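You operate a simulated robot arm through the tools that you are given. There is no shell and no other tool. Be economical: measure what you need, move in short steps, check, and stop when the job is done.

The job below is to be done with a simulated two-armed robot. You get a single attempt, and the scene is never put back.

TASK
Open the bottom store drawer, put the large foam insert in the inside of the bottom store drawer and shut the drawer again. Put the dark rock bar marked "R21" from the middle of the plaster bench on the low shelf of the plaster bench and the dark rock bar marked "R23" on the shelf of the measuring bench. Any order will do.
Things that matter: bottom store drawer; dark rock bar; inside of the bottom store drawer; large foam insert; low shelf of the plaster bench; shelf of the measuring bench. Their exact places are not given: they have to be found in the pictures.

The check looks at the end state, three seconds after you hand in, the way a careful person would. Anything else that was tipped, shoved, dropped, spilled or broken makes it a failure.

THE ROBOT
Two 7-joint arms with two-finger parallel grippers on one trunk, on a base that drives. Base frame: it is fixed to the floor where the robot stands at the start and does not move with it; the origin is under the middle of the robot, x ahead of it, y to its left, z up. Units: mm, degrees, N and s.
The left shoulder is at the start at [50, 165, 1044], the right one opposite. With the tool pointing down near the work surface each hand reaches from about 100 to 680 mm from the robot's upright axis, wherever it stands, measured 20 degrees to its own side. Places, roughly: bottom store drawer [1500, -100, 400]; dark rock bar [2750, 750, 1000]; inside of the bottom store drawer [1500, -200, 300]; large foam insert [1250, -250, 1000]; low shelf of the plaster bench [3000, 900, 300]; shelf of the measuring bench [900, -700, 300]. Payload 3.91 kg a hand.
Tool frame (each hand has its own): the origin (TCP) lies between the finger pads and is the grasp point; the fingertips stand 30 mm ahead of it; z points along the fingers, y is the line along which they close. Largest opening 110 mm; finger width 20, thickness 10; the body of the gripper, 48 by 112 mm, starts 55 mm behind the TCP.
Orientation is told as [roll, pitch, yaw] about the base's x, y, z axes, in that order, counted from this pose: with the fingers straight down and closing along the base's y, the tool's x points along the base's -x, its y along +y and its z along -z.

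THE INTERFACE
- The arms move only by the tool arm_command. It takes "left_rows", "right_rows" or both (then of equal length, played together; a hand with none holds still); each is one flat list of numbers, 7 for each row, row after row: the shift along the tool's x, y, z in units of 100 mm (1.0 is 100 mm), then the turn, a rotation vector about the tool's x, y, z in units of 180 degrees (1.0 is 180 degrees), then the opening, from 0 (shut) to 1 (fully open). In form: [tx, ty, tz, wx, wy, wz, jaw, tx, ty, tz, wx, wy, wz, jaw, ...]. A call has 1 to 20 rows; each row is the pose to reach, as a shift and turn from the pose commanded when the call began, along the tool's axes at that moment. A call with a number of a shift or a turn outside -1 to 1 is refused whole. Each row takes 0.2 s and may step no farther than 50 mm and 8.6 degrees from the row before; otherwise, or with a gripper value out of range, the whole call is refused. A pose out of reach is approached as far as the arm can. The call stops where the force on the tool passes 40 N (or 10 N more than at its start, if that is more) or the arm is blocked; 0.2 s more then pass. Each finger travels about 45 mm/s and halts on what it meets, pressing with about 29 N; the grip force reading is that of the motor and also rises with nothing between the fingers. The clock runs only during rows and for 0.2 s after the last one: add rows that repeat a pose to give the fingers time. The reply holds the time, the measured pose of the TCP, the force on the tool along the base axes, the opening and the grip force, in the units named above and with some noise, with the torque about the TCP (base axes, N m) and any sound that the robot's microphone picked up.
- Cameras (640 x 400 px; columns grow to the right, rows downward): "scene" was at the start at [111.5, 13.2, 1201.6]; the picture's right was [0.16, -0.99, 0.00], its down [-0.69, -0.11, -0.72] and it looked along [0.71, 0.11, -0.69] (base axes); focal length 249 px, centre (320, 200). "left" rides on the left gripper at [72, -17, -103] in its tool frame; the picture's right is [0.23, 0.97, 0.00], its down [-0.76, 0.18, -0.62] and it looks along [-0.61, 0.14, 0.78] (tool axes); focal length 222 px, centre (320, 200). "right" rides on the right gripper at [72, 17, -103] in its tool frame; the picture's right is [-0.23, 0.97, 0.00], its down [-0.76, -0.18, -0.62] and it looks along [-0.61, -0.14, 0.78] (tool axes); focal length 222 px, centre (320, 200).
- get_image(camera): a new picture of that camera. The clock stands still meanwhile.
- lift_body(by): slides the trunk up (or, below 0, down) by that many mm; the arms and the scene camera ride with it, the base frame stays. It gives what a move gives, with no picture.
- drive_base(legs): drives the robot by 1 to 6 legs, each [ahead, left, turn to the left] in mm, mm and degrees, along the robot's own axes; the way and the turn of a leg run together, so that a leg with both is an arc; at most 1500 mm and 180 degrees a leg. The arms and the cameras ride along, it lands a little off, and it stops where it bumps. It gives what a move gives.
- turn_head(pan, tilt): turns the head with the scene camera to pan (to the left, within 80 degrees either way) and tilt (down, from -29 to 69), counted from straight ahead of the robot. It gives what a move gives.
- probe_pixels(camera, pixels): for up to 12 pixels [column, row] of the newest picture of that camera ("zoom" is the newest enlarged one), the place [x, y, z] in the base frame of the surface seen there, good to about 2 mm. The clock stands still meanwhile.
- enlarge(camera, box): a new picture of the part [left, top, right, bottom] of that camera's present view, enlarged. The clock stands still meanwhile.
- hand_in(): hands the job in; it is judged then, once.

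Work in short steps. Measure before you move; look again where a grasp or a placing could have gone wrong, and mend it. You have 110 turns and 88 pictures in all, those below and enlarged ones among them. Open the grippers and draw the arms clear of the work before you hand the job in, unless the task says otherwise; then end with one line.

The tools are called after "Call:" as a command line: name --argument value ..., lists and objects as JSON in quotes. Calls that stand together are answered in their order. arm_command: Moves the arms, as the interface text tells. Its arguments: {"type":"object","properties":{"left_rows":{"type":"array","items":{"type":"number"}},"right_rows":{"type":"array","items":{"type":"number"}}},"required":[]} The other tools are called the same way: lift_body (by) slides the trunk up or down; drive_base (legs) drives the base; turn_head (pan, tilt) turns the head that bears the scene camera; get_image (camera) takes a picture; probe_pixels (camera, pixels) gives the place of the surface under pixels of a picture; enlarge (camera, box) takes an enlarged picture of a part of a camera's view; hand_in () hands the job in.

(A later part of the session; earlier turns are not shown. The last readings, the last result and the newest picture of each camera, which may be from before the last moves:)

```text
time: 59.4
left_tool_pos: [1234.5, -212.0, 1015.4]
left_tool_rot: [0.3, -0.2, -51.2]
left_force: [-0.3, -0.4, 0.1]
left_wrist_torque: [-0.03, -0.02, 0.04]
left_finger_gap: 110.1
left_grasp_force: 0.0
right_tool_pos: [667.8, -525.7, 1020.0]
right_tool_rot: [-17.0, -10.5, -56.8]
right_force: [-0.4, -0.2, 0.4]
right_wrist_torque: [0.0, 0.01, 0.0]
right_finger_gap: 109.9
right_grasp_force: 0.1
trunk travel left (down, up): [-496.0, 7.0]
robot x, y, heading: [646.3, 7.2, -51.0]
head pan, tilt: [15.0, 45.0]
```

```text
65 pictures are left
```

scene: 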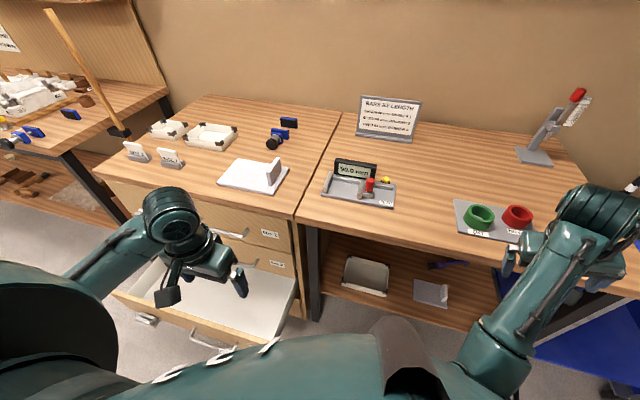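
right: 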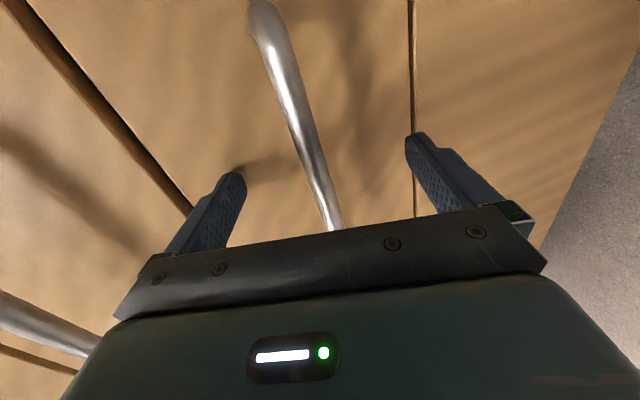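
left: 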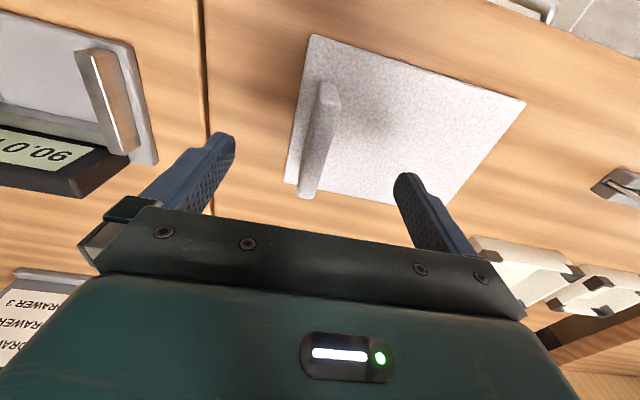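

The tab is centred between the fingers. I descend 65 mm (tips 6 mm over the plate) and close.

Call:
arm_command --left_rows '[0, 0, 0.3, 0, 0, 0, 1, 0, 0, 0.64, 0, 0, 0, 1, 0, 0, 0.64, 0, 0, 0, 1, 0, 0, 0.64, 0, 0, 0, 0.5, 0, 0, 0.64, 0, 0, 0, 0.05, 0, 0, 0.64, 0, 0, 0, 0.05, 0, 0, 0.64, 0, 0, 0, 0.05, 0, 0, 0.64, 0, 0, 0, 0.05, 0, 0, 0.64, 0, 0, 0, 0.05]'

Call:
get_image --camera "left"

```text
time: 61.4
left_tool_pos: [1234.4, -211.7, 949.5]
left_tool_rot: [0.2, -0.2, -51.0]
left_force: [-0.2, 0.0, 0.5]
left_wrist_torque: [-0.01, 0.06, -0.02]
left_finger_gap: 15.2
left_grasp_force: 29.1
right_tool_pos: [666.4, -525.5, 1019.9]
right_tool_rot: [-17.0, -10.5, -56.9]
right_force: [0.3, 0.2, 0.1]
right_wrist_torque: [-0.04, 0.0, 0.0]
right_finger_gap: 110.1
right_grasp_force: 0.0
trunk travel left (down, up): [-496.0, 7.0]
robot x, y, heading: [647.1, 7.8, -51.1]
head pan, tilt: [15.0, 45.0]
```

```text
64 pictures are left
```

left: 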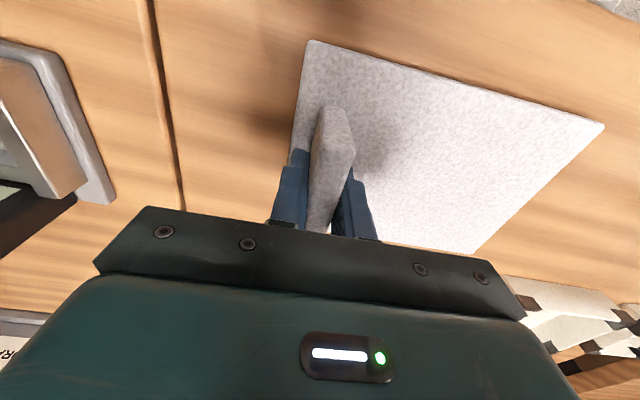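

Gripped (15 mm). I lift 70 mm and draw back 100 mm.

Call:
arm_command --left_rows '[0, 0, -0.2, 0, 0, 0, 0.05, 0, 0, -0.5, 0, 0, 0, 0.05, 0, 0, -0.8, 0, 0, 0, 0.05, 0.3, 0, -0.8, 0, 0, 0, 0.05, 0.6, 0, -0.8, 0, 0, 0, 0.05, 1, 0, -0.8, 0, 0, 0, 0.05]'

Call:
get_image --camera "scene"

```text
time: 62.8
left_tool_pos: [1170.8, -133.1, 1030.2]
left_tool_rot: [0.2, -0.1, -51.0]
left_force: [0.3, 0.7, -0.5]
left_wrist_torque: [0.0, 0.02, -0.02]
left_finger_gap: 14.8
left_grasp_force: 28.8
right_tool_pos: [667.0, -524.7, 1018.8]
right_tool_rot: [-17.0, -10.6, -56.9]
right_force: [-0.7, -0.6, -0.6]
right_wrist_torque: [-0.01, 0.0, 0.02]
right_finger_gap: 110.0
right_grasp_force: 0.0
trunk travel left (down, up): [-496.0, 7.0]
robot x, y, heading: [646.7, 13.1, -51.2]
head pan, tilt: [15.0, 45.0]
```

```text
63 pictures are left
```

scene: 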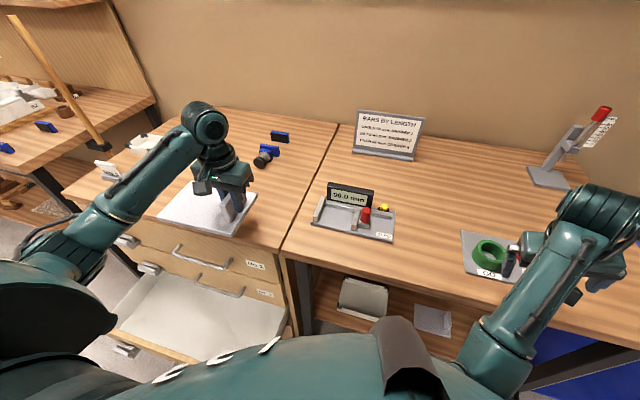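

Insert is held level. I drive back 153 and left 120 so it hangs over the open drawer, then check before lowering.

Call:
drive_base --legs '[[-153, 0, 0], [0, 120, 0]]'

Call:
get_image --camera "scene"

```text
time: 65.5
left_tool_pos: [1168.5, 58.0, 1030.3]
left_tool_rot: [0.1, -0.1, -51.4]
left_force: [-0.5, 0.3, -0.4]
left_wrist_torque: [-0.01, 0.05, -0.01]
left_finger_gap: 14.7
left_grasp_force: 29.3
right_tool_pos: [663.6, -331.1, 1019.4]
right_tool_rot: [-17.0, -10.5, -56.9]
right_force: [-0.2, -0.2, 0.0]
right_wrist_torque: [0.03, 0.0, 0.03]
right_finger_gap: 109.9
right_grasp_force: 0.1
trunk travel left (down, up): [-496.0, 7.0]
robot x, y, heading: [641.6, 204.4, -51.1]
head pan, tilt: [15.0, 45.0]
```

```text
62 pictures are left
```

scene: 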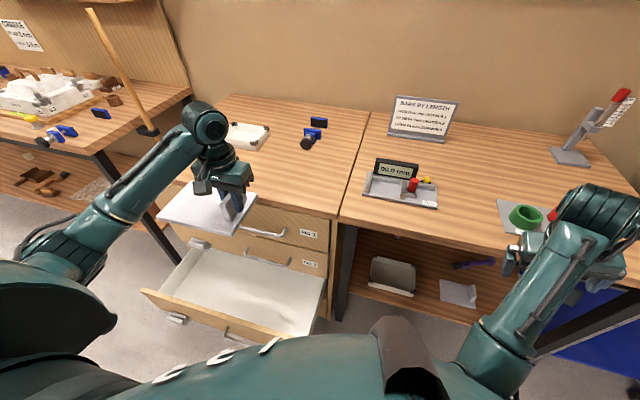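

TCP at u=201, n=150 as wanted. I lower the trunk 400 mm (z 630, plate bottom 580) and look.

Call:
lift_body --by -400

Call:
get_image --camera "scene"

Call:
get_image --camera "left"

```text
time: 69.3
left_tool_pos: [1168.2, 62.8, 636.8]
left_tool_rot: [-0.3, -0.7, -51.3]
left_force: [0.8, 0.7, 0.6]
left_wrist_torque: [-0.01, 0.02, -0.03]
left_finger_gap: 14.9
left_grasp_force: 28.8
right_tool_pos: [668.5, -335.1, 648.6]
right_tool_rot: [-17.4, -13.6, -56.8]
right_force: [0.7, -0.7, 0.1]
right_wrist_torque: [0.01, 0.03, 0.02]
right_finger_gap: 109.9
right_grasp_force: 0.0
trunk travel left (down, up): [-96.0, 407.0]
robot x, y, heading: [643.3, 206.5, -51.1]
head pan, tilt: [15.0, 45.0]
```

```text
61 pictures are left
```

scene: 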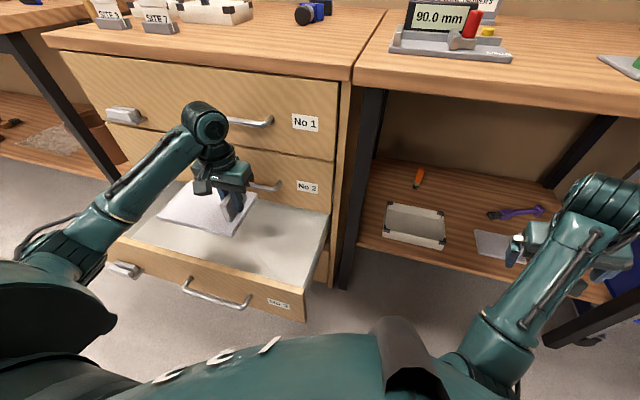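

```text
60 pictures are left
```

left: 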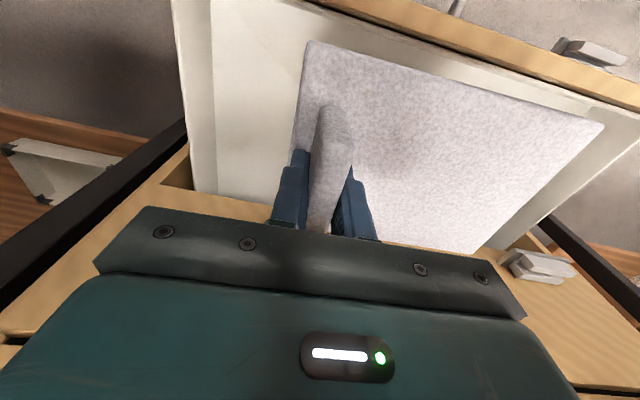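

I probe the front panel's inner edge and the plate edges to verify clearance.

Call:
probe_pixels --camera "left" --pixels '[[310, 45], [598, 127], [470, 245], [450, 38], [600, 95], [450, 20], [180, 150], [205, 150], [250, 100], [160, 200]]'

```text
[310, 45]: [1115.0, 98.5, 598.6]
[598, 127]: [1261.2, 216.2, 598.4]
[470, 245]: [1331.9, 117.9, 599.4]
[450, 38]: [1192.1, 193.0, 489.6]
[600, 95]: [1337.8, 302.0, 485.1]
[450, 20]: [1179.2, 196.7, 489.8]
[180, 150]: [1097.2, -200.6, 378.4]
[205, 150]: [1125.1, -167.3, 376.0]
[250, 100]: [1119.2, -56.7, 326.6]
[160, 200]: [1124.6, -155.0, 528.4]
```

Clearance to the panel is ~20 mm. I lower the trunk 90 more, then the arm 100 mm with a 10 mm shift towards the cabinet.

Call:
lift_body --by -94

Call:
arm_command --left_rows '[-0.05, 0, 0.2, 0, 0, 0, 0.05, -0.1, 0, 0.4, 0, 0, 0, 0.05, -0.1, 0, 0.6, 0, 0, 0, 0.05, -0.1, 0, 0.8, 0, 0, 0, 0.05, -0.1, 0, 1, 0, 0, 0, 0.05]'

```text
time: 70.8
left_tool_pos: [1164.9, 67.0, 632.0]
left_tool_rot: [-0.7, -1.6, -51.3]
left_force: [0.4, 0.2, -0.2]
left_wrist_torque: [-0.02, 0.02, 0.0]
left_finger_gap: 14.8
left_grasp_force: 29.4
right_tool_pos: [676.4, -337.4, 657.5]
right_tool_rot: [-17.0, -16.0, -56.4]
right_force: [0.4, 0.7, 0.6]
right_wrist_torque: [0.01, 0.01, 0.0]
right_finger_gap: 110.1
right_grasp_force: 0.0
trunk travel left (down, up): [-81.0, 422.0]
robot x, y, heading: [645.8, 209.1, -51.2]
head pan, tilt: [15.0, 45.0]
stopped: the arm was blocked; the commanded pose is now the measured one
```

```text
time: 72.0
left_tool_pos: [1174.3, 58.7, 530.8]
left_tool_rot: [-0.5, -1.6, -51.3]
left_force: [-0.3, -0.2, -0.3]
left_wrist_torque: [-0.02, 0.02, 0.02]
left_finger_gap: 15.1
left_grasp_force: 29.4
right_tool_pos: [677.4, -338.4, 659.7]
right_tool_rot: [-17.2, -16.3, -56.4]
right_force: [0.9, 0.2, -1.0]
right_wrist_torque: [-0.01, -0.02, -0.01]
right_finger_gap: 109.8
right_grasp_force: 0.1
trunk travel left (down, up): [-81.0, 422.0]
robot x, y, heading: [645.7, 205.2, -51.1]
head pan, tilt: [15.0, 45.0]
```

The trunk lowering was blocked by an arm limit, but the left arm lowered fine to z 531. I continue down with the arm.

Call:
arm_command --left_rows '[0, 0, 0.2, 0, 0, 0, 0.05, 0, 0, 0.4, 0, 0, 0, 0.05, 0, 0, 0.6, 0, 0, 0, 0.05, 0, 0, 0.8, 0, 0, 0, 0.05, 0, 0, 1, 0, 0, 0, 0.05]'

Call:
get_image --camera "scene"

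```text
time: 73.2
left_tool_pos: [1174.6, 54.3, 430.5]
left_tool_rot: [-0.6, -1.5, -51.3]
left_force: [0.1, 0.1, -0.2]
left_wrist_torque: [-0.01, 0.02, 0.0]
left_finger_gap: 15.1
left_grasp_force: 29.1
right_tool_pos: [677.1, -340.7, 660.8]
right_tool_rot: [-17.2, -16.6, -56.5]
right_force: [0.5, 0.5, -0.6]
right_wrist_torque: [-0.01, 0.0, 0.01]
right_finger_gap: 109.7
right_grasp_force: 0.1
trunk travel left (down, up): [-81.0, 422.0]
robot x, y, heading: [642.1, 205.8, -51.1]
head pan, tilt: [15.0, 45.0]
```

```text
59 pictures are left
```

scene: 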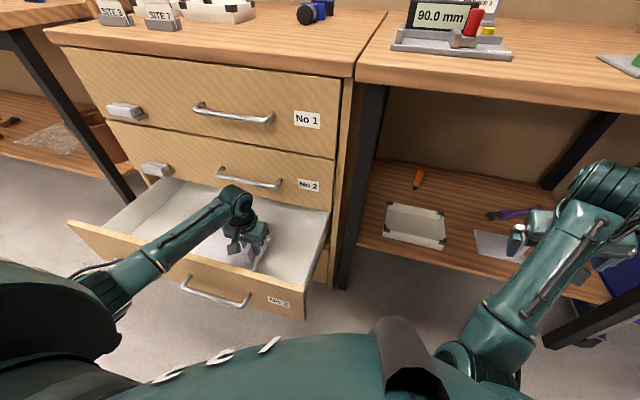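

Plate bottom is ~50 mm above the drawer floor. I lower 49 mm and release slowly.

Call:
arm_command --left_rows '[0, 0, 0.2, 0, 0, 0, 0.05, 0, 0, 0.4, 0, 0, 0, 0.05, 0, 0, 0.49, 0, 0, 0, 0.05, 0, 0, 0.49, 0, 0, 0, 0.05, 0, 0, 0.49, 0, 0, 0, 0.3, 0, 0, 0.49, 0, 0, 0, 0.5, 0, 0, 0.49, 0, 0, 0, 0.5]'

Call:
get_image --camera "left"

```text
time: 74.8
left_tool_pos: [1175.7, 53.0, 380.9]
left_tool_rot: [-0.6, -1.3, -51.4]
left_force: [0.7, 0.2, 3.2]
left_wrist_torque: [0.35, 0.3, 0.06]
left_finger_gap: 54.9
left_grasp_force: 0.0
right_tool_pos: [678.7, -340.4, 660.1]
right_tool_rot: [-17.2, -16.7, -56.4]
right_force: [0.7, -0.3, 0.5]
right_wrist_torque: [-0.02, -0.03, 0.0]
right_finger_gap: 110.0
right_grasp_force: 0.1
trunk travel left (down, up): [-81.0, 422.0]
robot x, y, heading: [643.5, 205.3, -51.3]
head pan, tilt: [15.0, 45.0]
```

```text
58 pictures are left
```

left: 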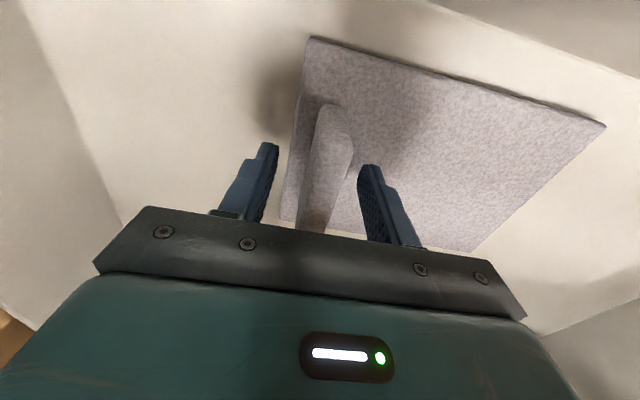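

The insert lies flat in the drawer. I raise the left hand straight up in two moves.

Call:
arm_command --left_rows '[0, 0, -0.3, 0, 0, 0, 0.5, 0, 0, -0.65, 0, 0, 0, 0.5, 0, 0, -1, 0, 0, 0, 0.5]'

Call:
arm_command --left_rows '[0, 0, -0.4, 0, 0, 0, 0.5, 0, 0, -0.8, 0, 0, 0, 0.5, 0, 0, -1, 0, 0, 0, 0.5]'

Call:
get_image --camera "left"

Call:
get_image --camera "scene"

```text
time: 75.6
left_tool_pos: [1173.5, 56.6, 480.2]
left_tool_rot: [-0.5, -1.3, -51.4]
left_force: [0.1, 0.4, -0.2]
left_wrist_torque: [0.0, -0.01, -0.01]
left_finger_gap: 55.1
left_grasp_force: 0.1
right_tool_pos: [678.1, -340.3, 662.5]
right_tool_rot: [-17.2, -16.8, -56.4]
right_force: [-0.2, -0.2, 0.5]
right_wrist_torque: [0.05, 0.02, -0.04]
right_finger_gap: 110.1
right_grasp_force: 0.0
trunk travel left (down, up): [-81.0, 422.0]
robot x, y, heading: [642.7, 202.0, -51.0]
head pan, tilt: [15.0, 45.0]
```

```text
time: 76.4
left_tool_pos: [1173.8, 58.0, 580.5]
left_tool_rot: [-0.6, -1.4, -51.2]
left_force: [0.6, 0.4, 0.3]
left_wrist_torque: [0.02, 0.01, -0.03]
left_finger_gap: 55.1
left_grasp_force: 0.0
right_tool_pos: [679.4, -343.2, 662.7]
right_tool_rot: [-17.1, -17.0, -56.5]
right_force: [0.7, -0.2, 0.5]
right_wrist_torque: [0.05, 0.0, -0.02]
right_finger_gap: 110.0
right_grasp_force: 0.1
trunk travel left (down, up): [-81.0, 422.0]
robot x, y, heading: [644.1, 203.1, -51.3]
head pan, tilt: [15.0, 45.0]
```

```text
57 pictures are left
```

left: 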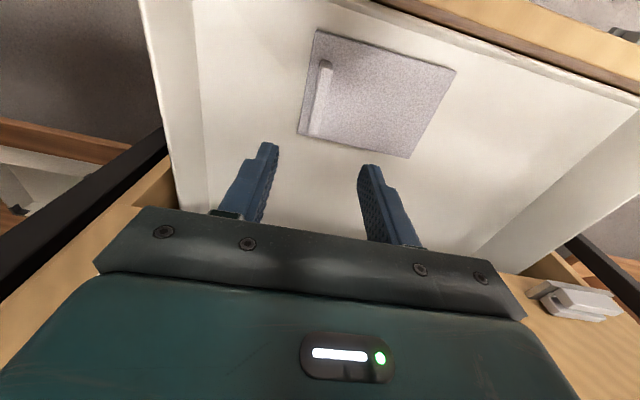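

```text
56 pictures are left
```

scene: 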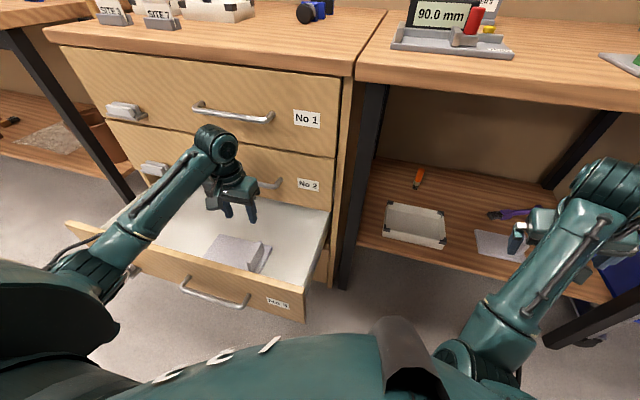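

Insert is flat in the drawer. I drive back 225 and left 30 so the left hand is in front of the handle, then lower it with fingers shut to push the bar.

Call:
drive_base --legs '[[-225, 0, 0], [0, 30, 0]]'

Call:
arm_command --left_rows '[0, 0, 0.33, 0, 0, 0, 0.2, 0, 0, 0.66, 0, 0, 0, 0, 0, 0, 1, 0, 0, 0, 0]'

Call:
arm_command --left_rows '[0, 0, 0.25, 0, 0, 0, 0, 0, 0, 0.5, 0, 0, 0, 0, 0, 0, 0.75, 0, 0, 0, 0, 0, 0, 0.75, 0, 0, 0, 0]'

Call:
get_image --camera "scene"

```text
time: 78.6
left_tool_pos: [1058.1, 250.1, 579.2]
left_tool_rot: [-0.6, -1.3, -51.3]
left_force: [0.4, -0.2, 0.1]
left_wrist_torque: [-0.03, -0.01, 0.02]
left_finger_gap: 55.0
left_grasp_force: 0.1
right_tool_pos: [563.2, -151.2, 662.9]
right_tool_rot: [-17.2, -17.0, -56.5]
right_force: [0.2, -0.5, -1.2]
right_wrist_torque: [-0.01, 0.01, 0.01]
right_finger_gap: 109.9
right_grasp_force: 0.2
trunk travel left (down, up): [-81.0, 422.0]
robot x, y, heading: [525.9, 396.1, -51.1]
head pan, tilt: [15.0, 45.0]
```

```text
time: 79.4
left_tool_pos: [1056.3, 247.7, 480.0]
left_tool_rot: [-0.4, -1.2, -51.3]
left_force: [0.3, 0.0, 0.3]
left_wrist_torque: [-0.04, 0.01, 0.03]
left_finger_gap: 0.0
left_grasp_force: 14.2
right_tool_pos: [564.3, -150.0, 664.2]
right_tool_rot: [-16.9, -17.4, -56.4]
right_force: [0.2, -0.1, 0.0]
right_wrist_torque: [0.01, 0.02, -0.07]
right_finger_gap: 109.9
right_grasp_force: 0.0
trunk travel left (down, up): [-81.0, 422.0]
robot x, y, heading: [528.7, 399.1, -51.0]
head pan, tilt: [15.0, 45.0]
```

```text
time: 80.4
left_tool_pos: [1057.8, 245.5, 404.2]
left_tool_rot: [-0.4, -1.4, -51.4]
left_force: [0.5, -0.1, -0.7]
left_wrist_torque: [0.02, -0.03, -0.01]
left_finger_gap: 0.3
left_grasp_force: 29.3
right_tool_pos: [563.8, -149.9, 664.2]
right_tool_rot: [-17.0, -17.5, -56.6]
right_force: [0.9, -1.2, 0.0]
right_wrist_torque: [0.02, 0.01, 0.04]
right_finger_gap: 109.7
right_grasp_force: 0.0
trunk travel left (down, up): [-81.0, 422.0]
robot x, y, heading: [527.3, 394.2, -51.0]
head pan, tilt: [15.0, 45.0]
```

```text
55 pictures are left
```

scene: 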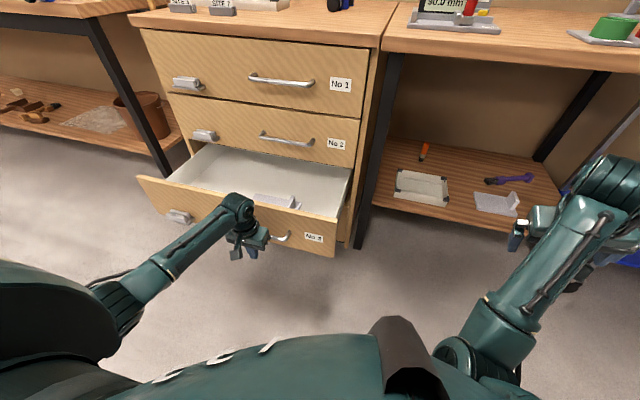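

TCP is at n=365, bar front about 310. I drive ahead 230 to push the drawer most of the way.

Call:
drive_base --legs '[[230, 0, 0]]'

Call:
get_image --camera "scene"

```text
time: 82.2
left_tool_pos: [1201.1, 68.6, 404.3]
left_tool_rot: [-0.4, -1.2, -51.2]
left_force: [0.1, 0.5, 0.9]
left_wrist_torque: [0.0, 0.04, -0.01]
left_finger_gap: 0.0
left_grasp_force: 29.2
right_tool_pos: [709.2, -329.4, 664.8]
right_tool_rot: [-16.9, -17.6, -56.4]
right_force: [-0.1, -0.5, -0.6]
right_wrist_torque: [0.02, 0.0, 0.0]
right_finger_gap: 109.9
right_grasp_force: 0.0
trunk travel left (down, up): [-81.0, 422.0]
robot x, y, heading: [670.7, 219.9, -51.6]
head pan, tilt: [15.0, 45.0]
```

```text
54 pictures are left
```

scene: 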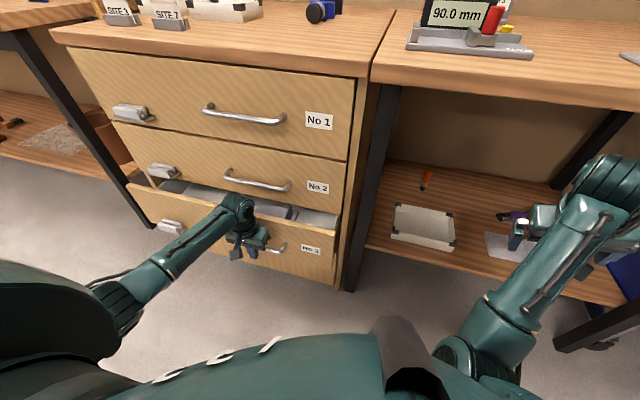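

The drawer is nearly shut. The wrist would meet drawer 2's handle, so I tilt the hand 35° (fingers forward) while backing 25 mm.

Call:
arm_command --left_rows '[0.25, 0, 0, 0, -0.04, 0, 0, 0.25, 0, 0, 0, -0.08, 0, 0, 0.25, 0, 0, 0, -0.12, 0, 0, 0.25, 0, 0, 0, -0.16, 0, 0, 0.25, 0, 0, 0, -0.195, 0, 0, 0.25, 0, 0, 0, -0.195, 0, 0]'

```text
time: 83.6
left_tool_pos: [1185.6, 88.2, 402.4]
left_tool_rot: [-0.3, -36.4, -51.1]
left_force: [0.8, -0.5, 0.1]
left_wrist_torque: [0.02, -0.03, 0.01]
left_finger_gap: 0.0
left_grasp_force: 29.0
right_tool_pos: [709.9, -329.0, 665.9]
right_tool_rot: [-16.8, -17.9, -56.5]
right_force: [-1.0, 0.0, -0.8]
right_wrist_torque: [-0.01, 0.0, -0.01]
right_finger_gap: 110.1
right_grasp_force: 0.1
trunk travel left (down, up): [-81.0, 422.0]
robot x, y, heading: [669.2, 218.3, -50.9]
head pan, tilt: [15.0, 45.0]
```

Good. I drive 80 ahead, then push the rest with the arm until resistance.

Call:
drive_base --legs '[[80, 0, 0]]'

Call:
arm_command --left_rows '[-0.1, 0, 0.07, 0, 0, 0, 0, -0.2, 0, 0.15, 0, 0, 0, 0, -0.3, 0, 0.22, 0, 0, 0, 0, -0.4, 0, 0.29, 0, 0, 0, 0]'

Call:
get_image --camera "scene"

```text
time: 84.6
left_tool_pos: [1235.3, 25.3, 402.8]
left_tool_rot: [-0.4, -36.3, -51.2]
left_force: [0.5, -0.5, 1.1]
left_wrist_torque: [0.01, -0.01, 0.0]
left_finger_gap: 0.0
left_grasp_force: 28.7
right_tool_pos: [758.4, -391.8, 666.3]
right_tool_rot: [-16.7, -18.0, -56.5]
right_force: [0.4, -0.5, 0.0]
right_wrist_torque: [0.02, 0.01, 0.0]
right_finger_gap: 109.8
right_grasp_force: 0.0
trunk travel left (down, up): [-81.0, 422.0]
robot x, y, heading: [717.5, 159.6, -51.4]
head pan, tilt: [15.0, 45.0]
```

```text
time: 85.3
left_tool_pos: [1246.9, 10.8, 393.6]
left_tool_rot: [-0.3, -34.6, -51.1]
left_force: [-1.3, 1.0, 2.0]
left_wrist_torque: [0.02, -0.01, -0.01]
left_finger_gap: 0.0
left_grasp_force: 29.2
right_tool_pos: [762.3, -393.3, 666.9]
right_tool_rot: [-16.4, -18.0, -56.2]
right_force: [-0.2, -0.3, 0.0]
right_wrist_torque: [0.0, -0.02, -0.01]
right_finger_gap: 109.9
right_grasp_force: 0.1
trunk travel left (down, up): [-81.0, 422.0]
robot x, y, heading: [720.8, 159.1, -51.1]
head pan, tilt: [15.0, 45.0]
stopped in row 3 (left hand): the force on the tool passed its limit at 90 N (the readings are from after the stop); the commanded pose is now the measured one
```

```text
53 pictures are left
```

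scene: 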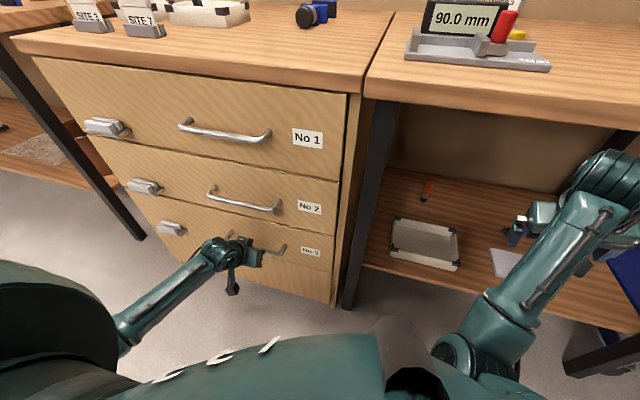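

Drawer is pushed home (n≈64 at contact). I back off 350, straighten the left hand, and look at the drawer front.

Call:
drive_base --legs '[[-400, 0, 0]]'

Call:
arm_command --left_rows '[0, 0, 0, 0, 0.04, 0, 0, 0, 0, 0, 0, 0.08, 0, 0, 0, 0, 0, 0, 0.12, 0, 0, 0, 0, 0, 0, 0.16, 0, 0.5, 0, 0, 0, 0, 0.192, 0, 1]'

Call:
enlarge --camera "scene" --box '[160, 20, 400, 220]'

```text
time: 87.8
left_tool_pos: [1000.0, 319.3, 391.8]
left_tool_rot: [-0.1, -34.4, -51.1]
left_force: [-0.1, 0.9, -0.4]
left_wrist_torque: [0.0, 0.0, -0.02]
left_finger_gap: 0.1
left_grasp_force: 29.4
right_tool_pos: [513.3, -84.6, 667.3]
right_tool_rot: [-16.4, -18.2, -56.3]
right_force: [-1.0, -0.3, -0.6]
right_wrist_torque: [0.01, 0.03, -0.03]
right_finger_gap: 110.0
right_grasp_force: 0.0
trunk travel left (down, up): [-81.0, 422.0]
robot x, y, heading: [467.3, 469.3, -51.3]
head pan, tilt: [15.0, 45.0]
```

```text
time: 89.0
left_tool_pos: [1001.0, 318.8, 389.7]
left_tool_rot: [-0.2, 0.5, -51.1]
left_force: [-1.0, -0.7, 0.1]
left_wrist_torque: [-0.02, 0.0, -0.02]
left_finger_gap: 49.3
left_grasp_force: 0.0
right_tool_pos: [516.6, -86.5, 668.4]
right_tool_rot: [-16.2, -18.7, -56.3]
right_force: [0.2, -0.7, 1.3]
right_wrist_torque: [0.0, 0.01, -0.03]
right_finger_gap: 110.3
right_grasp_force: 0.0
trunk travel left (down, up): [-81.0, 422.0]
robot x, y, heading: [470.9, 463.1, -51.2]
head pan, tilt: [15.0, 45.0]
```

```text
2.00 times, centred on (280, 120) of scene
```

zoom: 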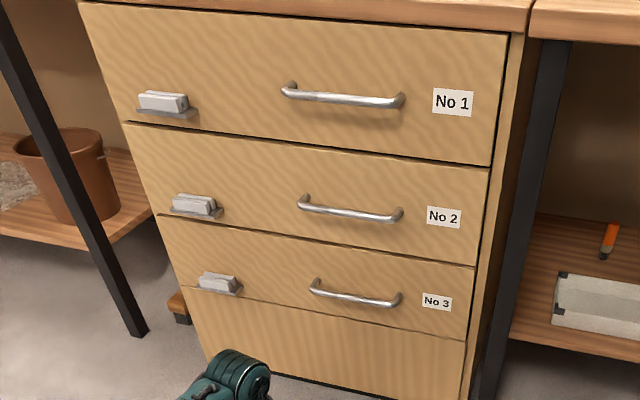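

The drawer is flush. Now I raise the trunk and drive along the aisle to the plaster bench (u≈1700), facing the wall.

Call:
lift_body --by 400

Call:
drive_base --legs '[[0, 1400, 0], [100, 400, 0]]'

Call:
turn_head --pan 0 --tilt 35

Call:
get_image --camera "scene"

```text
time: 92.8
left_tool_pos: [1000.5, 317.5, 783.7]
left_tool_rot: [0.4, 1.0, -51.1]
left_force: [0.0, -0.4, 0.2]
left_wrist_torque: [0.0, -0.01, 0.01]
left_finger_gap: 109.9
left_grasp_force: 0.0
right_tool_pos: [515.4, -89.8, 1053.6]
right_tool_rot: [-16.1, -17.4, -56.4]
right_force: [0.6, -0.9, -0.1]
right_wrist_torque: [-0.01, -0.04, 0.0]
right_finger_gap: 110.3
right_grasp_force: 0.0
trunk travel left (down, up): [-481.0, 22.0]
robot x, y, heading: [470.6, 464.7, -51.2]
head pan, tilt: [15.0, 45.0]
```

```text
time: 108.8
left_tool_pos: [2456.8, 1336.9, 783.0]
left_tool_rot: [0.3, 1.0, -52.1]
left_force: [-0.4, -0.5, 1.0]
left_wrist_torque: [-0.02, 0.03, 0.02]
left_finger_gap: 110.0
left_grasp_force: 0.1
right_tool_pos: [1965.8, 937.1, 1053.5]
right_tool_rot: [-16.0, -17.4, -57.2]
right_force: [0.8, -0.5, -0.1]
right_wrist_torque: [-0.01, 0.01, -0.02]
right_finger_gap: 110.0
right_grasp_force: 0.0
trunk travel left (down, up): [-481.0, 22.0]
robot x, y, heading: [1934.8, 1494.1, -51.9]
head pan, tilt: [15.0, 45.0]
```

```text
time: 109.6
left_tool_pos: [2456.6, 1337.1, 782.6]
left_tool_rot: [0.2, 1.0, -52.0]
left_force: [0.9, -0.2, 1.0]
left_wrist_torque: [0.02, 0.01, -0.02]
left_finger_gap: 110.0
left_grasp_force: 0.1
right_tool_pos: [1964.8, 936.7, 1053.1]
right_tool_rot: [-16.0, -17.3, -57.4]
right_force: [-0.3, -0.7, -0.1]
right_wrist_torque: [-0.03, -0.02, -0.01]
right_finger_gap: 110.2
right_grasp_force: 0.1
trunk travel left (down, up): [-481.0, 22.0]
robot x, y, heading: [1931.2, 1495.1, -52.0]
head pan, tilt: [0.0, 35.0]
```

```text
51 pictures are left
```

scene: 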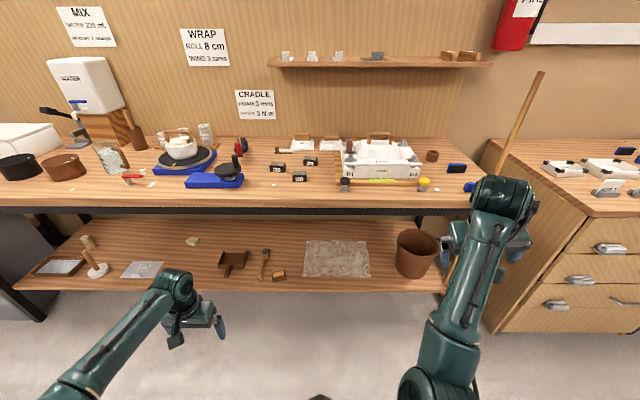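

Three small dark bars are visible at (277,167), (312,160), (299,177). I enlarge them.

Call:
enlarge --camera "scene" --box '[260, 130, 340, 195]'

Call:
enlarge --camera "scene" --box '[140, 120, 480, 300]'

Call:
probe_pixels --camera "scene" --pixels '[[277, 170], [312, 162], [299, 179], [290, 207], [100, 210], [335, 258], [290, 285], [230, 275], [335, 225], [210, 240], [345, 180], [420, 190]]'

```text
6.15 times, centred on (300, 162) of scene
```

zoom: 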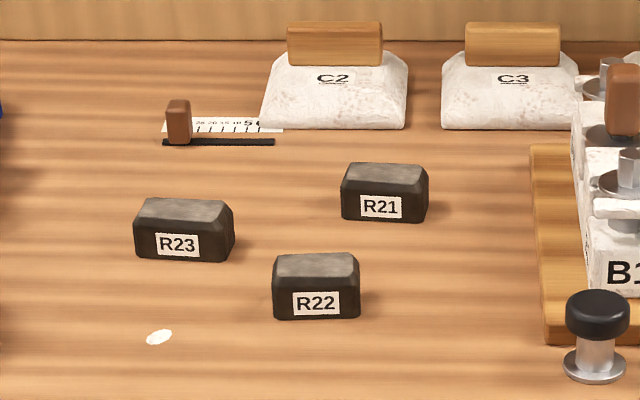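

```text
1.88 times, centred on (310, 210) of scene
```

zoom: 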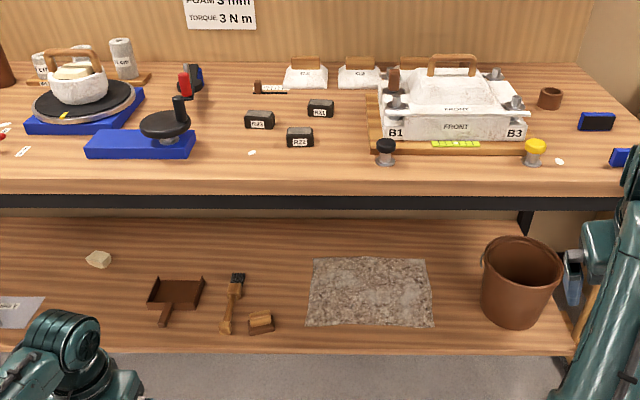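

```text
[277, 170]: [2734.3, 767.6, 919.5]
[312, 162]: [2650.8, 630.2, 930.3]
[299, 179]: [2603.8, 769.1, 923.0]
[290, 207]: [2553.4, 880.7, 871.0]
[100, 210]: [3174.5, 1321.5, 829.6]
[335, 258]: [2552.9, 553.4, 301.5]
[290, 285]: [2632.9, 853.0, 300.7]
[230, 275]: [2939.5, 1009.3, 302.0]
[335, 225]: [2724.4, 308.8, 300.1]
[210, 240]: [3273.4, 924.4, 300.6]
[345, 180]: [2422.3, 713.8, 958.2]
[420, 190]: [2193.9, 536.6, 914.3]
```

R21 is at (312,162), R23 at (277,167), R22 between-front stays. I'll work with the left hand: raise it above the bench, turn −23° so the right arm stays off the bench, and approach.

Call:
lift_body --by 20

Call:
arm_command --left_rows '[0, 0, -0.33, 0, 0, 0, 1, 0, 0, -0.66, 0, 0, 0, 1, 0, 0, -1, 0, 0, 0, 1]'

Call:
arm_command --left_rows '[0, 0, -0.33, 0, 0, 0, 1, 0, 0, -0.66, 0, 0, 0, 1, 0, 0, -1, 0, 0, 0, 1]'

Call:
drive_base --legs '[[0, 0, -23], [305, 136, 0]]'

Call:
turn_head --pan 25 --tilt 40

Call:
get_image --camera "scene"

```text
time: 110.3
left_tool_pos: [2457.9, 1338.1, 804.9]
left_tool_rot: [0.3, 1.0, -52.1]
left_force: [0.4, 0.2, 0.7]
left_wrist_torque: [-0.06, -0.04, -0.01]
left_finger_gap: 110.1
left_grasp_force: 0.1
right_tool_pos: [1965.3, 936.4, 1073.8]
right_tool_rot: [-16.0, -17.4, -57.4]
right_force: [-0.1, -0.4, -0.3]
right_wrist_torque: [0.0, 0.0, 0.01]
right_finger_gap: 110.0
right_grasp_force: 0.0
trunk travel left (down, up): [-501.0, 2.0]
robot x, y, heading: [1927.8, 1496.2, -52.0]
head pan, tilt: [0.0, 35.0]
```

```text
time: 111.1
left_tool_pos: [2457.9, 1335.5, 903.9]
left_tool_rot: [0.3, 1.0, -52.1]
left_force: [-1.2, 0.0, -0.4]
left_wrist_torque: [0.0, -0.01, 0.02]
left_finger_gap: 109.9
left_grasp_force: 0.1
right_tool_pos: [1965.3, 937.6, 1073.8]
right_tool_rot: [-15.9, -17.4, -57.4]
right_force: [-0.4, -0.3, 0.5]
right_wrist_torque: [-0.01, 0.0, 0.0]
right_finger_gap: 109.8
right_grasp_force: 0.0
trunk travel left (down, up): [-501.0, 2.0]
robot x, y, heading: [1928.6, 1497.9, -51.9]
head pan, tilt: [0.0, 35.0]
```

```text
time: 111.9
left_tool_pos: [2458.6, 1336.2, 1005.5]
left_tool_rot: [0.3, 1.2, -52.1]
left_force: [0.5, -0.3, -0.5]
left_wrist_torque: [-0.01, 0.02, 0.0]
left_finger_gap: 110.0
left_grasp_force: 0.1
right_tool_pos: [1965.4, 936.2, 1073.7]
right_tool_rot: [-16.1, -17.4, -57.4]
right_force: [-0.6, -0.3, -0.1]
right_wrist_torque: [0.01, 0.02, 0.03]
right_finger_gap: 110.3
right_grasp_force: 0.0
trunk travel left (down, up): [-501.0, 2.0]
robot x, y, heading: [1930.0, 1496.5, -52.0]
head pan, tilt: [0.0, 35.0]
```

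```text
time: 115.2
left_tool_pos: [2562.4, 882.0, 1003.8]
left_tool_rot: [0.3, 1.0, -75.2]
left_force: [-0.4, -0.3, -0.7]
left_wrist_torque: [0.01, -0.04, 0.02]
left_finger_gap: 110.2
left_grasp_force: 0.1
right_tool_pos: [1952.8, 709.2, 1073.2]
right_tool_rot: [-16.0, -17.3, -80.4]
right_force: [-0.3, -0.5, -0.3]
right_wrist_torque: [0.02, 0.03, 0.0]
right_finger_gap: 109.8
right_grasp_force: 0.0
trunk travel left (down, up): [-501.0, 2.0]
robot x, y, heading: [2137.0, 1238.9, -75.1]
head pan, tilt: [0.0, 35.0]
```

```text
time: 116.1
left_tool_pos: [2561.3, 881.3, 1005.6]
left_tool_rot: [0.3, 1.1, -75.2]
left_force: [0.1, -0.4, -0.1]
left_wrist_torque: [0.0, -0.01, 0.0]
left_finger_gap: 109.9
left_grasp_force: 0.1
right_tool_pos: [1951.4, 709.5, 1073.3]
right_tool_rot: [-16.1, -17.4, -80.5]
right_force: [-0.4, -0.6, 0.7]
right_wrist_torque: [0.0, -0.04, 0.01]
right_finger_gap: 110.1
right_grasp_force: 0.2
trunk travel left (down, up): [-501.0, 2.0]
robot x, y, heading: [2139.3, 1236.4, -75.1]
head pan, tilt: [25.0, 40.0]
```

```text
48 pictures are left
```

scene: 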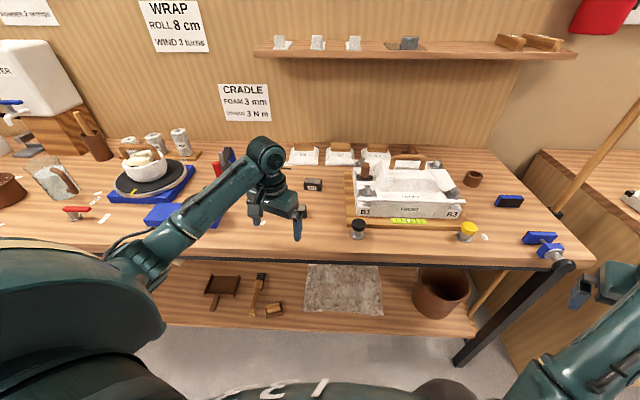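

R21 is visible at (313,184). I zoom for exact edges, and take the left hand's view.

Call:
enlarge --camera "scene" --box '[280, 160, 360, 210]'

Call:
get_image --camera "left"

```text
8.00 times, centred on (320, 185) of scene
```

zoom: 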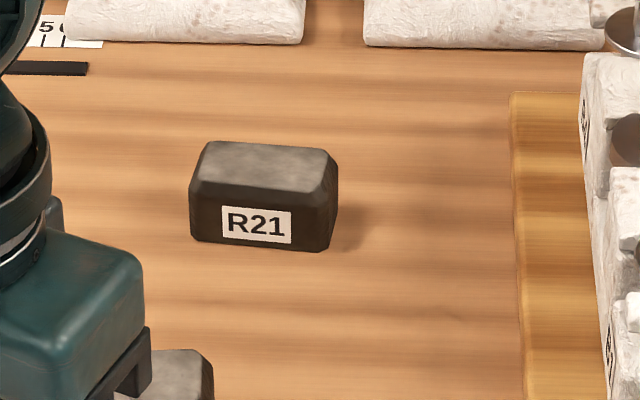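

```text
46 pictures are left
```

left: 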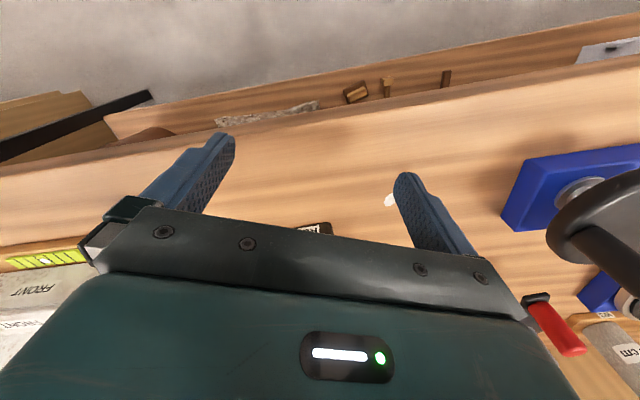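

Call:
probe_pixels --camera "zoom" --pixels '[[208, 146], [322, 153], [310, 185], [200, 180], [195, 235], [318, 245], [335, 190], [193, 200], [260, 165], [520, 120], [520, 380], [255, 225]]'

```text
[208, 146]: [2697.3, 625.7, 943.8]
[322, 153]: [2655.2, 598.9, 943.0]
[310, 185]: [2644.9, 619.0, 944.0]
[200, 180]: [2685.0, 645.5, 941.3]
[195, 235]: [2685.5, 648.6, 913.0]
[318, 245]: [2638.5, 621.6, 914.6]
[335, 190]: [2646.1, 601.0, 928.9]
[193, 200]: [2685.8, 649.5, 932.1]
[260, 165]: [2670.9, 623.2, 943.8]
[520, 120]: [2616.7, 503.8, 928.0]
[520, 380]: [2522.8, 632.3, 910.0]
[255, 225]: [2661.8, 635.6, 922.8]
```

Bar R21: centre ≈[2670,622], top 944, long axis at ≈32°. I drive 182 mm towards the bench.

Call:
drive_base --legs '[[166, 74, 0]]'

```text
time: 117.7
left_tool_pos: [2676.6, 739.6, 1004.4]
left_tool_rot: [0.4, 0.9, -75.1]
left_force: [0.5, 0.7, -0.3]
left_wrist_torque: [0.02, 0.0, -0.01]
left_finger_gap: 110.1
left_grasp_force: 0.1
right_tool_pos: [2067.8, 568.5, 1073.2]
right_tool_rot: [-16.1, -17.3, -80.3]
right_force: [0.9, -0.2, 0.9]
right_wrist_torque: [0.01, 0.02, -0.02]
right_finger_gap: 109.9
right_grasp_force: 0.1
trunk travel left (down, up): [-501.0, 2.0]
robot x, y, heading: [2251.9, 1095.4, -75.1]
head pan, tilt: [25.0, 40.0]
```

I move the left hand 100 ahead, 37 right and yaw it +17°.

Call:
arm_command --left_rows '[-0.33, -0.12, 0, 0, 0, -0.032, 1, -0.66, -0.24, 0, 0, 0, -0.064, 1, -1, -0.366, 0, 0, 0, -0.0944, 1, -1, -0.366, 0, 0, 0, -0.0944, 1]'

Call:
get_image --camera "left"

Call:
get_image --camera "scene"

```text
time: 118.7
left_tool_pos: [2664.9, 636.6, 1002.0]
left_tool_rot: [0.6, 0.9, -58.1]
left_force: [0.6, 0.2, 0.1]
left_wrist_torque: [0.02, 0.01, -0.02]
left_finger_gap: 110.0
left_grasp_force: 0.0
right_tool_pos: [2066.3, 568.8, 1073.2]
right_tool_rot: [-16.0, -17.4, -80.3]
right_force: [0.1, 0.3, 1.0]
right_wrist_torque: [0.0, 0.06, 0.02]
right_finger_gap: 109.9
right_grasp_force: 0.1
trunk travel left (down, up): [-501.0, 2.0]
robot x, y, heading: [2255.4, 1096.8, -75.2]
head pan, tilt: [25.0, 40.0]
```

```text
45 pictures are left
```

left: 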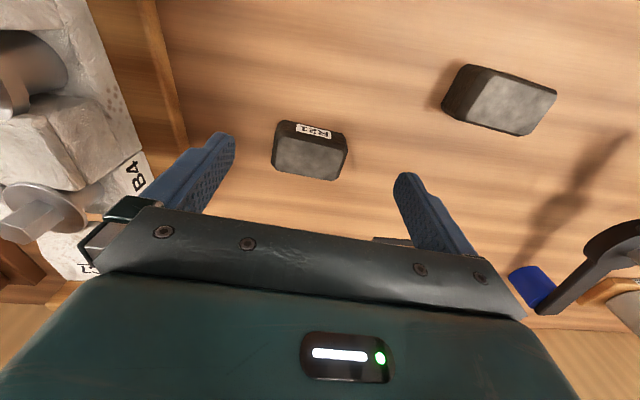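

```text
44 pictures are left
```

scene: 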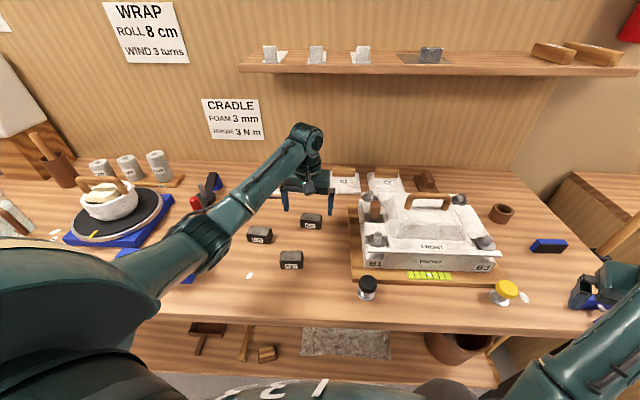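

The bar appears slightly ahead of the TCP. I probe R21 (and R22/R23) in the left picture.

Call:
probe_pixels --camera "left" --pixels '[[277, 136], [344, 150], [334, 178], [277, 166], [310, 157], [287, 125], [470, 72], [552, 95], [525, 132], [447, 118]]'

Call:
probe_pixels --camera "scene" --pixels '[[260, 234], [291, 260], [312, 220], [366, 290], [200, 340], [345, 340], [267, 352]]'

```text
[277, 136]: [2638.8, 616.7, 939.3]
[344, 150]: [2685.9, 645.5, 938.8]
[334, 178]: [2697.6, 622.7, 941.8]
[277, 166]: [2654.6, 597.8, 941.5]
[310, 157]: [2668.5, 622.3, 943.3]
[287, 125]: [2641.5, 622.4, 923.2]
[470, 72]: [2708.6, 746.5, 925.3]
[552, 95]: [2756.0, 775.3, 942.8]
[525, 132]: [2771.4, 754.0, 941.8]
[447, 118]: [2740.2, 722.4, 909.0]
```

```text
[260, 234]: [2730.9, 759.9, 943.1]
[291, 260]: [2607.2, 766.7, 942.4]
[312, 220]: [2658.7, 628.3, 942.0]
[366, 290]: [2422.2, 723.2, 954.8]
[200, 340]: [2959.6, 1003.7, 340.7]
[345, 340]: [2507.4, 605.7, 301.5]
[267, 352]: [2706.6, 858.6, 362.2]
```

R21 centre [2669,620]. I shift 16 ahead, 5 right, then down 63 mm (tips ~4 mm above the bench) and close.

Call:
arm_command --left_rows '[-0.16, -0.054, 0, 0, 0, 0, 1, -0.16, -0.054, 0.3, 0, 0, 0, 1, -0.16, -0.054, 0.5, 0, 0, 0, 1, -0.16, -0.054, 0.63, 0, 0, 0, 1, -0.16, -0.054, 0.63, 0, 0, 0, 0.6, -0.16, -0.054, 0.63, 0, 0, 0, 0.4, -0.16, -0.054, 0.63, 0, 0, 0, 0.4, -0.16, -0.054, 0.63, 0, 0, 0, 0.3, -0.16, -0.054, 0.63, 0, 0, 0, 0.3, -0.16, -0.054, 0.63, 0, 0, 0, 0.3]'

Call:
get_image --camera "left"

```text
time: 120.9
left_tool_pos: [2669.8, 620.1, 940.6]
left_tool_rot: [0.4, 0.7, -58.1]
left_force: [-5.4, -6.2, 11.0]
left_wrist_torque: [-0.44, 0.54, -0.01]
left_finger_gap: 61.7
left_grasp_force: 28.7
right_tool_pos: [2066.0, 569.3, 1073.4]
right_tool_rot: [-16.0, -17.5, -80.4]
right_force: [-0.2, -0.2, -0.4]
right_wrist_torque: [-0.01, 0.0, -0.03]
right_finger_gap: 110.0
right_grasp_force: 0.0
trunk travel left (down, up): [-501.0, 2.0]
robot x, y, heading: [2255.5, 1095.3, -74.9]
head pan, tilt: [25.0, 40.0]
```

```text
43 pictures are left
```

left: 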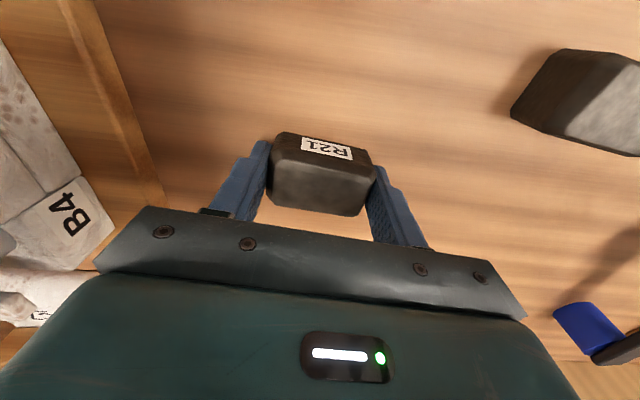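

Gripped (61.7 mm). I lift 90 mm and check.

Call:
arm_command --left_rows '[0, 0, -0.2, 0, 0, 0, 0.3, 0, 0, -0.4, 0, 0, 0, 0.3, 0, 0, -0.65, 0, 0, 0, 0.3, 0, 0, -0.9, 0, 0, 0, 0.3, 0, 0, -0.9, 0, 0, 0, 0.3]'

Call:
get_image --camera "left"

```text
time: 122.1
left_tool_pos: [2670.4, 618.6, 1029.3]
left_tool_rot: [0.6, 0.9, -58.2]
left_force: [0.2, 0.1, -1.5]
left_wrist_torque: [0.03, 0.03, 0.0]
left_finger_gap: 61.1
left_grasp_force: 28.9
right_tool_pos: [2067.3, 568.5, 1073.6]
right_tool_rot: [-16.1, -17.4, -80.3]
right_force: [-0.1, -0.3, 0.4]
right_wrist_torque: [0.0, 0.01, -0.01]
right_finger_gap: 110.1
right_grasp_force: 0.0
trunk travel left (down, up): [-501.0, 2.0]
robot x, y, heading: [2251.0, 1095.7, -75.3]
head pan, tilt: [25.0, 40.0]
```

```text
42 pictures are left
```

left: 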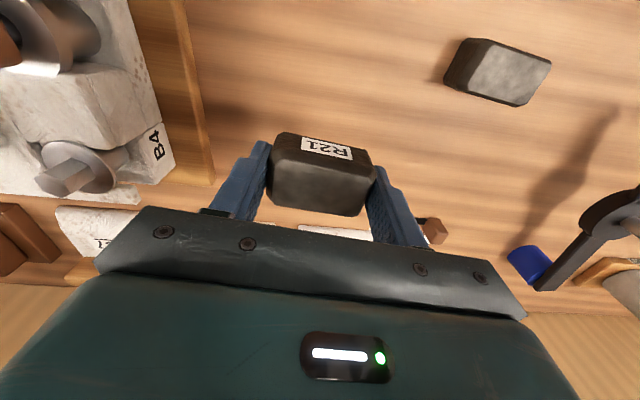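

R21 is held firmly (1.5 N). I back away from the bench, shift along to where the low shelf looks free, lower the trunk and look.

Call:
drive_base --legs '[[-439, -195, 0], [-143, 320, 0]]'

Call:
lift_body --by -400

Call:
turn_head --pan 30 --tilt 30

Call:
get_image --camera "scene"

```text
time: 127.9
left_tool_pos: [2641.6, 1207.6, 1028.7]
left_tool_rot: [0.6, 0.9, -58.4]
left_force: [0.4, 0.3, -2.0]
left_wrist_torque: [0.01, 0.0, 0.0]
left_finger_gap: 61.7
left_grasp_force: 29.0
right_tool_pos: [2038.5, 1161.2, 1074.0]
right_tool_rot: [-15.9, -17.3, -80.6]
right_force: [0.2, 0.1, -0.3]
right_wrist_torque: [0.01, -0.01, -0.02]
right_finger_gap: 110.1
right_grasp_force: 0.0
trunk travel left (down, up): [-501.0, 2.0]
robot x, y, heading: [2224.5, 1688.0, -75.2]
head pan, tilt: [25.0, 40.0]
```

```text
time: 131.7
left_tool_pos: [2641.4, 1207.3, 629.1]
left_tool_rot: [0.7, 0.9, -58.4]
left_force: [0.2, 0.4, -2.1]
left_wrist_torque: [-0.03, 0.0, 0.01]
left_finger_gap: 61.5
left_grasp_force: 28.8
right_tool_pos: [2037.2, 1159.8, 673.4]
right_tool_rot: [-15.9, -17.5, -80.5]
right_force: [0.0, 1.0, 1.1]
right_wrist_torque: [-0.02, 0.04, 0.01]
right_finger_gap: 110.1
right_grasp_force: 0.2
trunk travel left (down, up): [-101.0, 402.0]
robot x, y, heading: [2224.4, 1687.3, -75.1]
head pan, tilt: [25.0, 40.0]
```

```text
time: 132.4
left_tool_pos: [2640.1, 1206.4, 628.1]
left_tool_rot: [0.6, 0.9, -58.4]
left_force: [-1.1, -0.6, -1.6]
left_wrist_torque: [0.02, 0.0, 0.04]
left_finger_gap: 61.3
left_grasp_force: 28.8
right_tool_pos: [2037.1, 1161.2, 672.1]
right_tool_rot: [-16.0, -17.4, -80.6]
right_force: [-0.4, -0.6, -0.2]
right_wrist_torque: [0.03, 0.01, 0.01]
right_finger_gap: 110.0
right_grasp_force: 0.0
trunk travel left (down, up): [-101.0, 402.0]
robot x, y, heading: [2222.5, 1690.2, -75.4]
head pan, tilt: [30.0, 30.0]
```

```text
41 pictures are left
```

scene: 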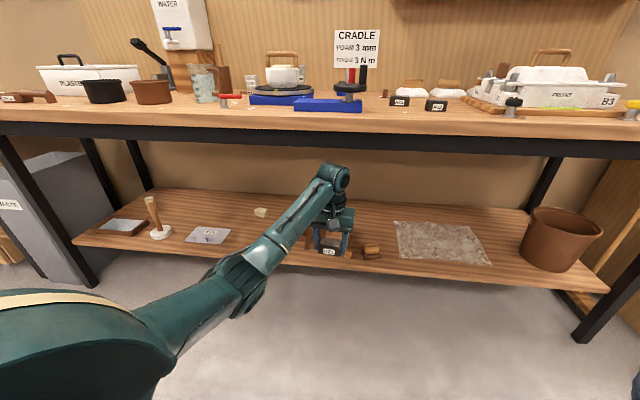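

Free shelf area lies left of the arm, about (260,245). I probe it and neighbours.

Call:
probe_pixels --camera "scene" --pixels '[[230, 240], [260, 212], [250, 235], [285, 262], [220, 250], [300, 240], [310, 225], [240, 258], [290, 215], [371, 252], [397, 258], [300, 150]]'

Call:
enlarge --camera "scene" --box '[170, 170, 410, 300]'

```text
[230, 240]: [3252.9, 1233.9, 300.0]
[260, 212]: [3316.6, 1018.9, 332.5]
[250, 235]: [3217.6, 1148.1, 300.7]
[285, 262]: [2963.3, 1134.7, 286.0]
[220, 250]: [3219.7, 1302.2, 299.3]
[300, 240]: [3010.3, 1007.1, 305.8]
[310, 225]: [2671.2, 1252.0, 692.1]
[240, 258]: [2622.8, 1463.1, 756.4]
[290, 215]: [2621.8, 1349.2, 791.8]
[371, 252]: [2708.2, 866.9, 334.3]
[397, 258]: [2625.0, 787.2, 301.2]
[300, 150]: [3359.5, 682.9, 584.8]
```

```text
2.67 times, centred on (290, 235) of scene
```

zoom: 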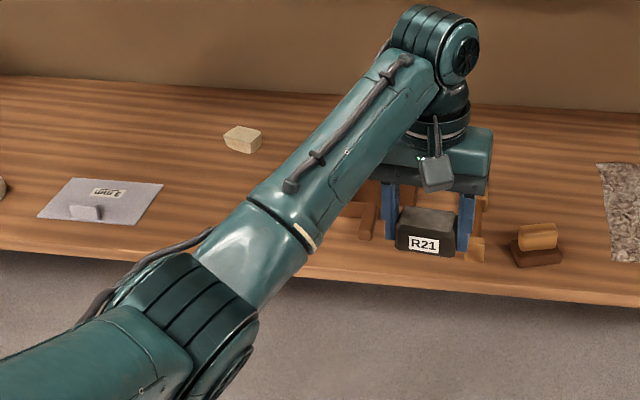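

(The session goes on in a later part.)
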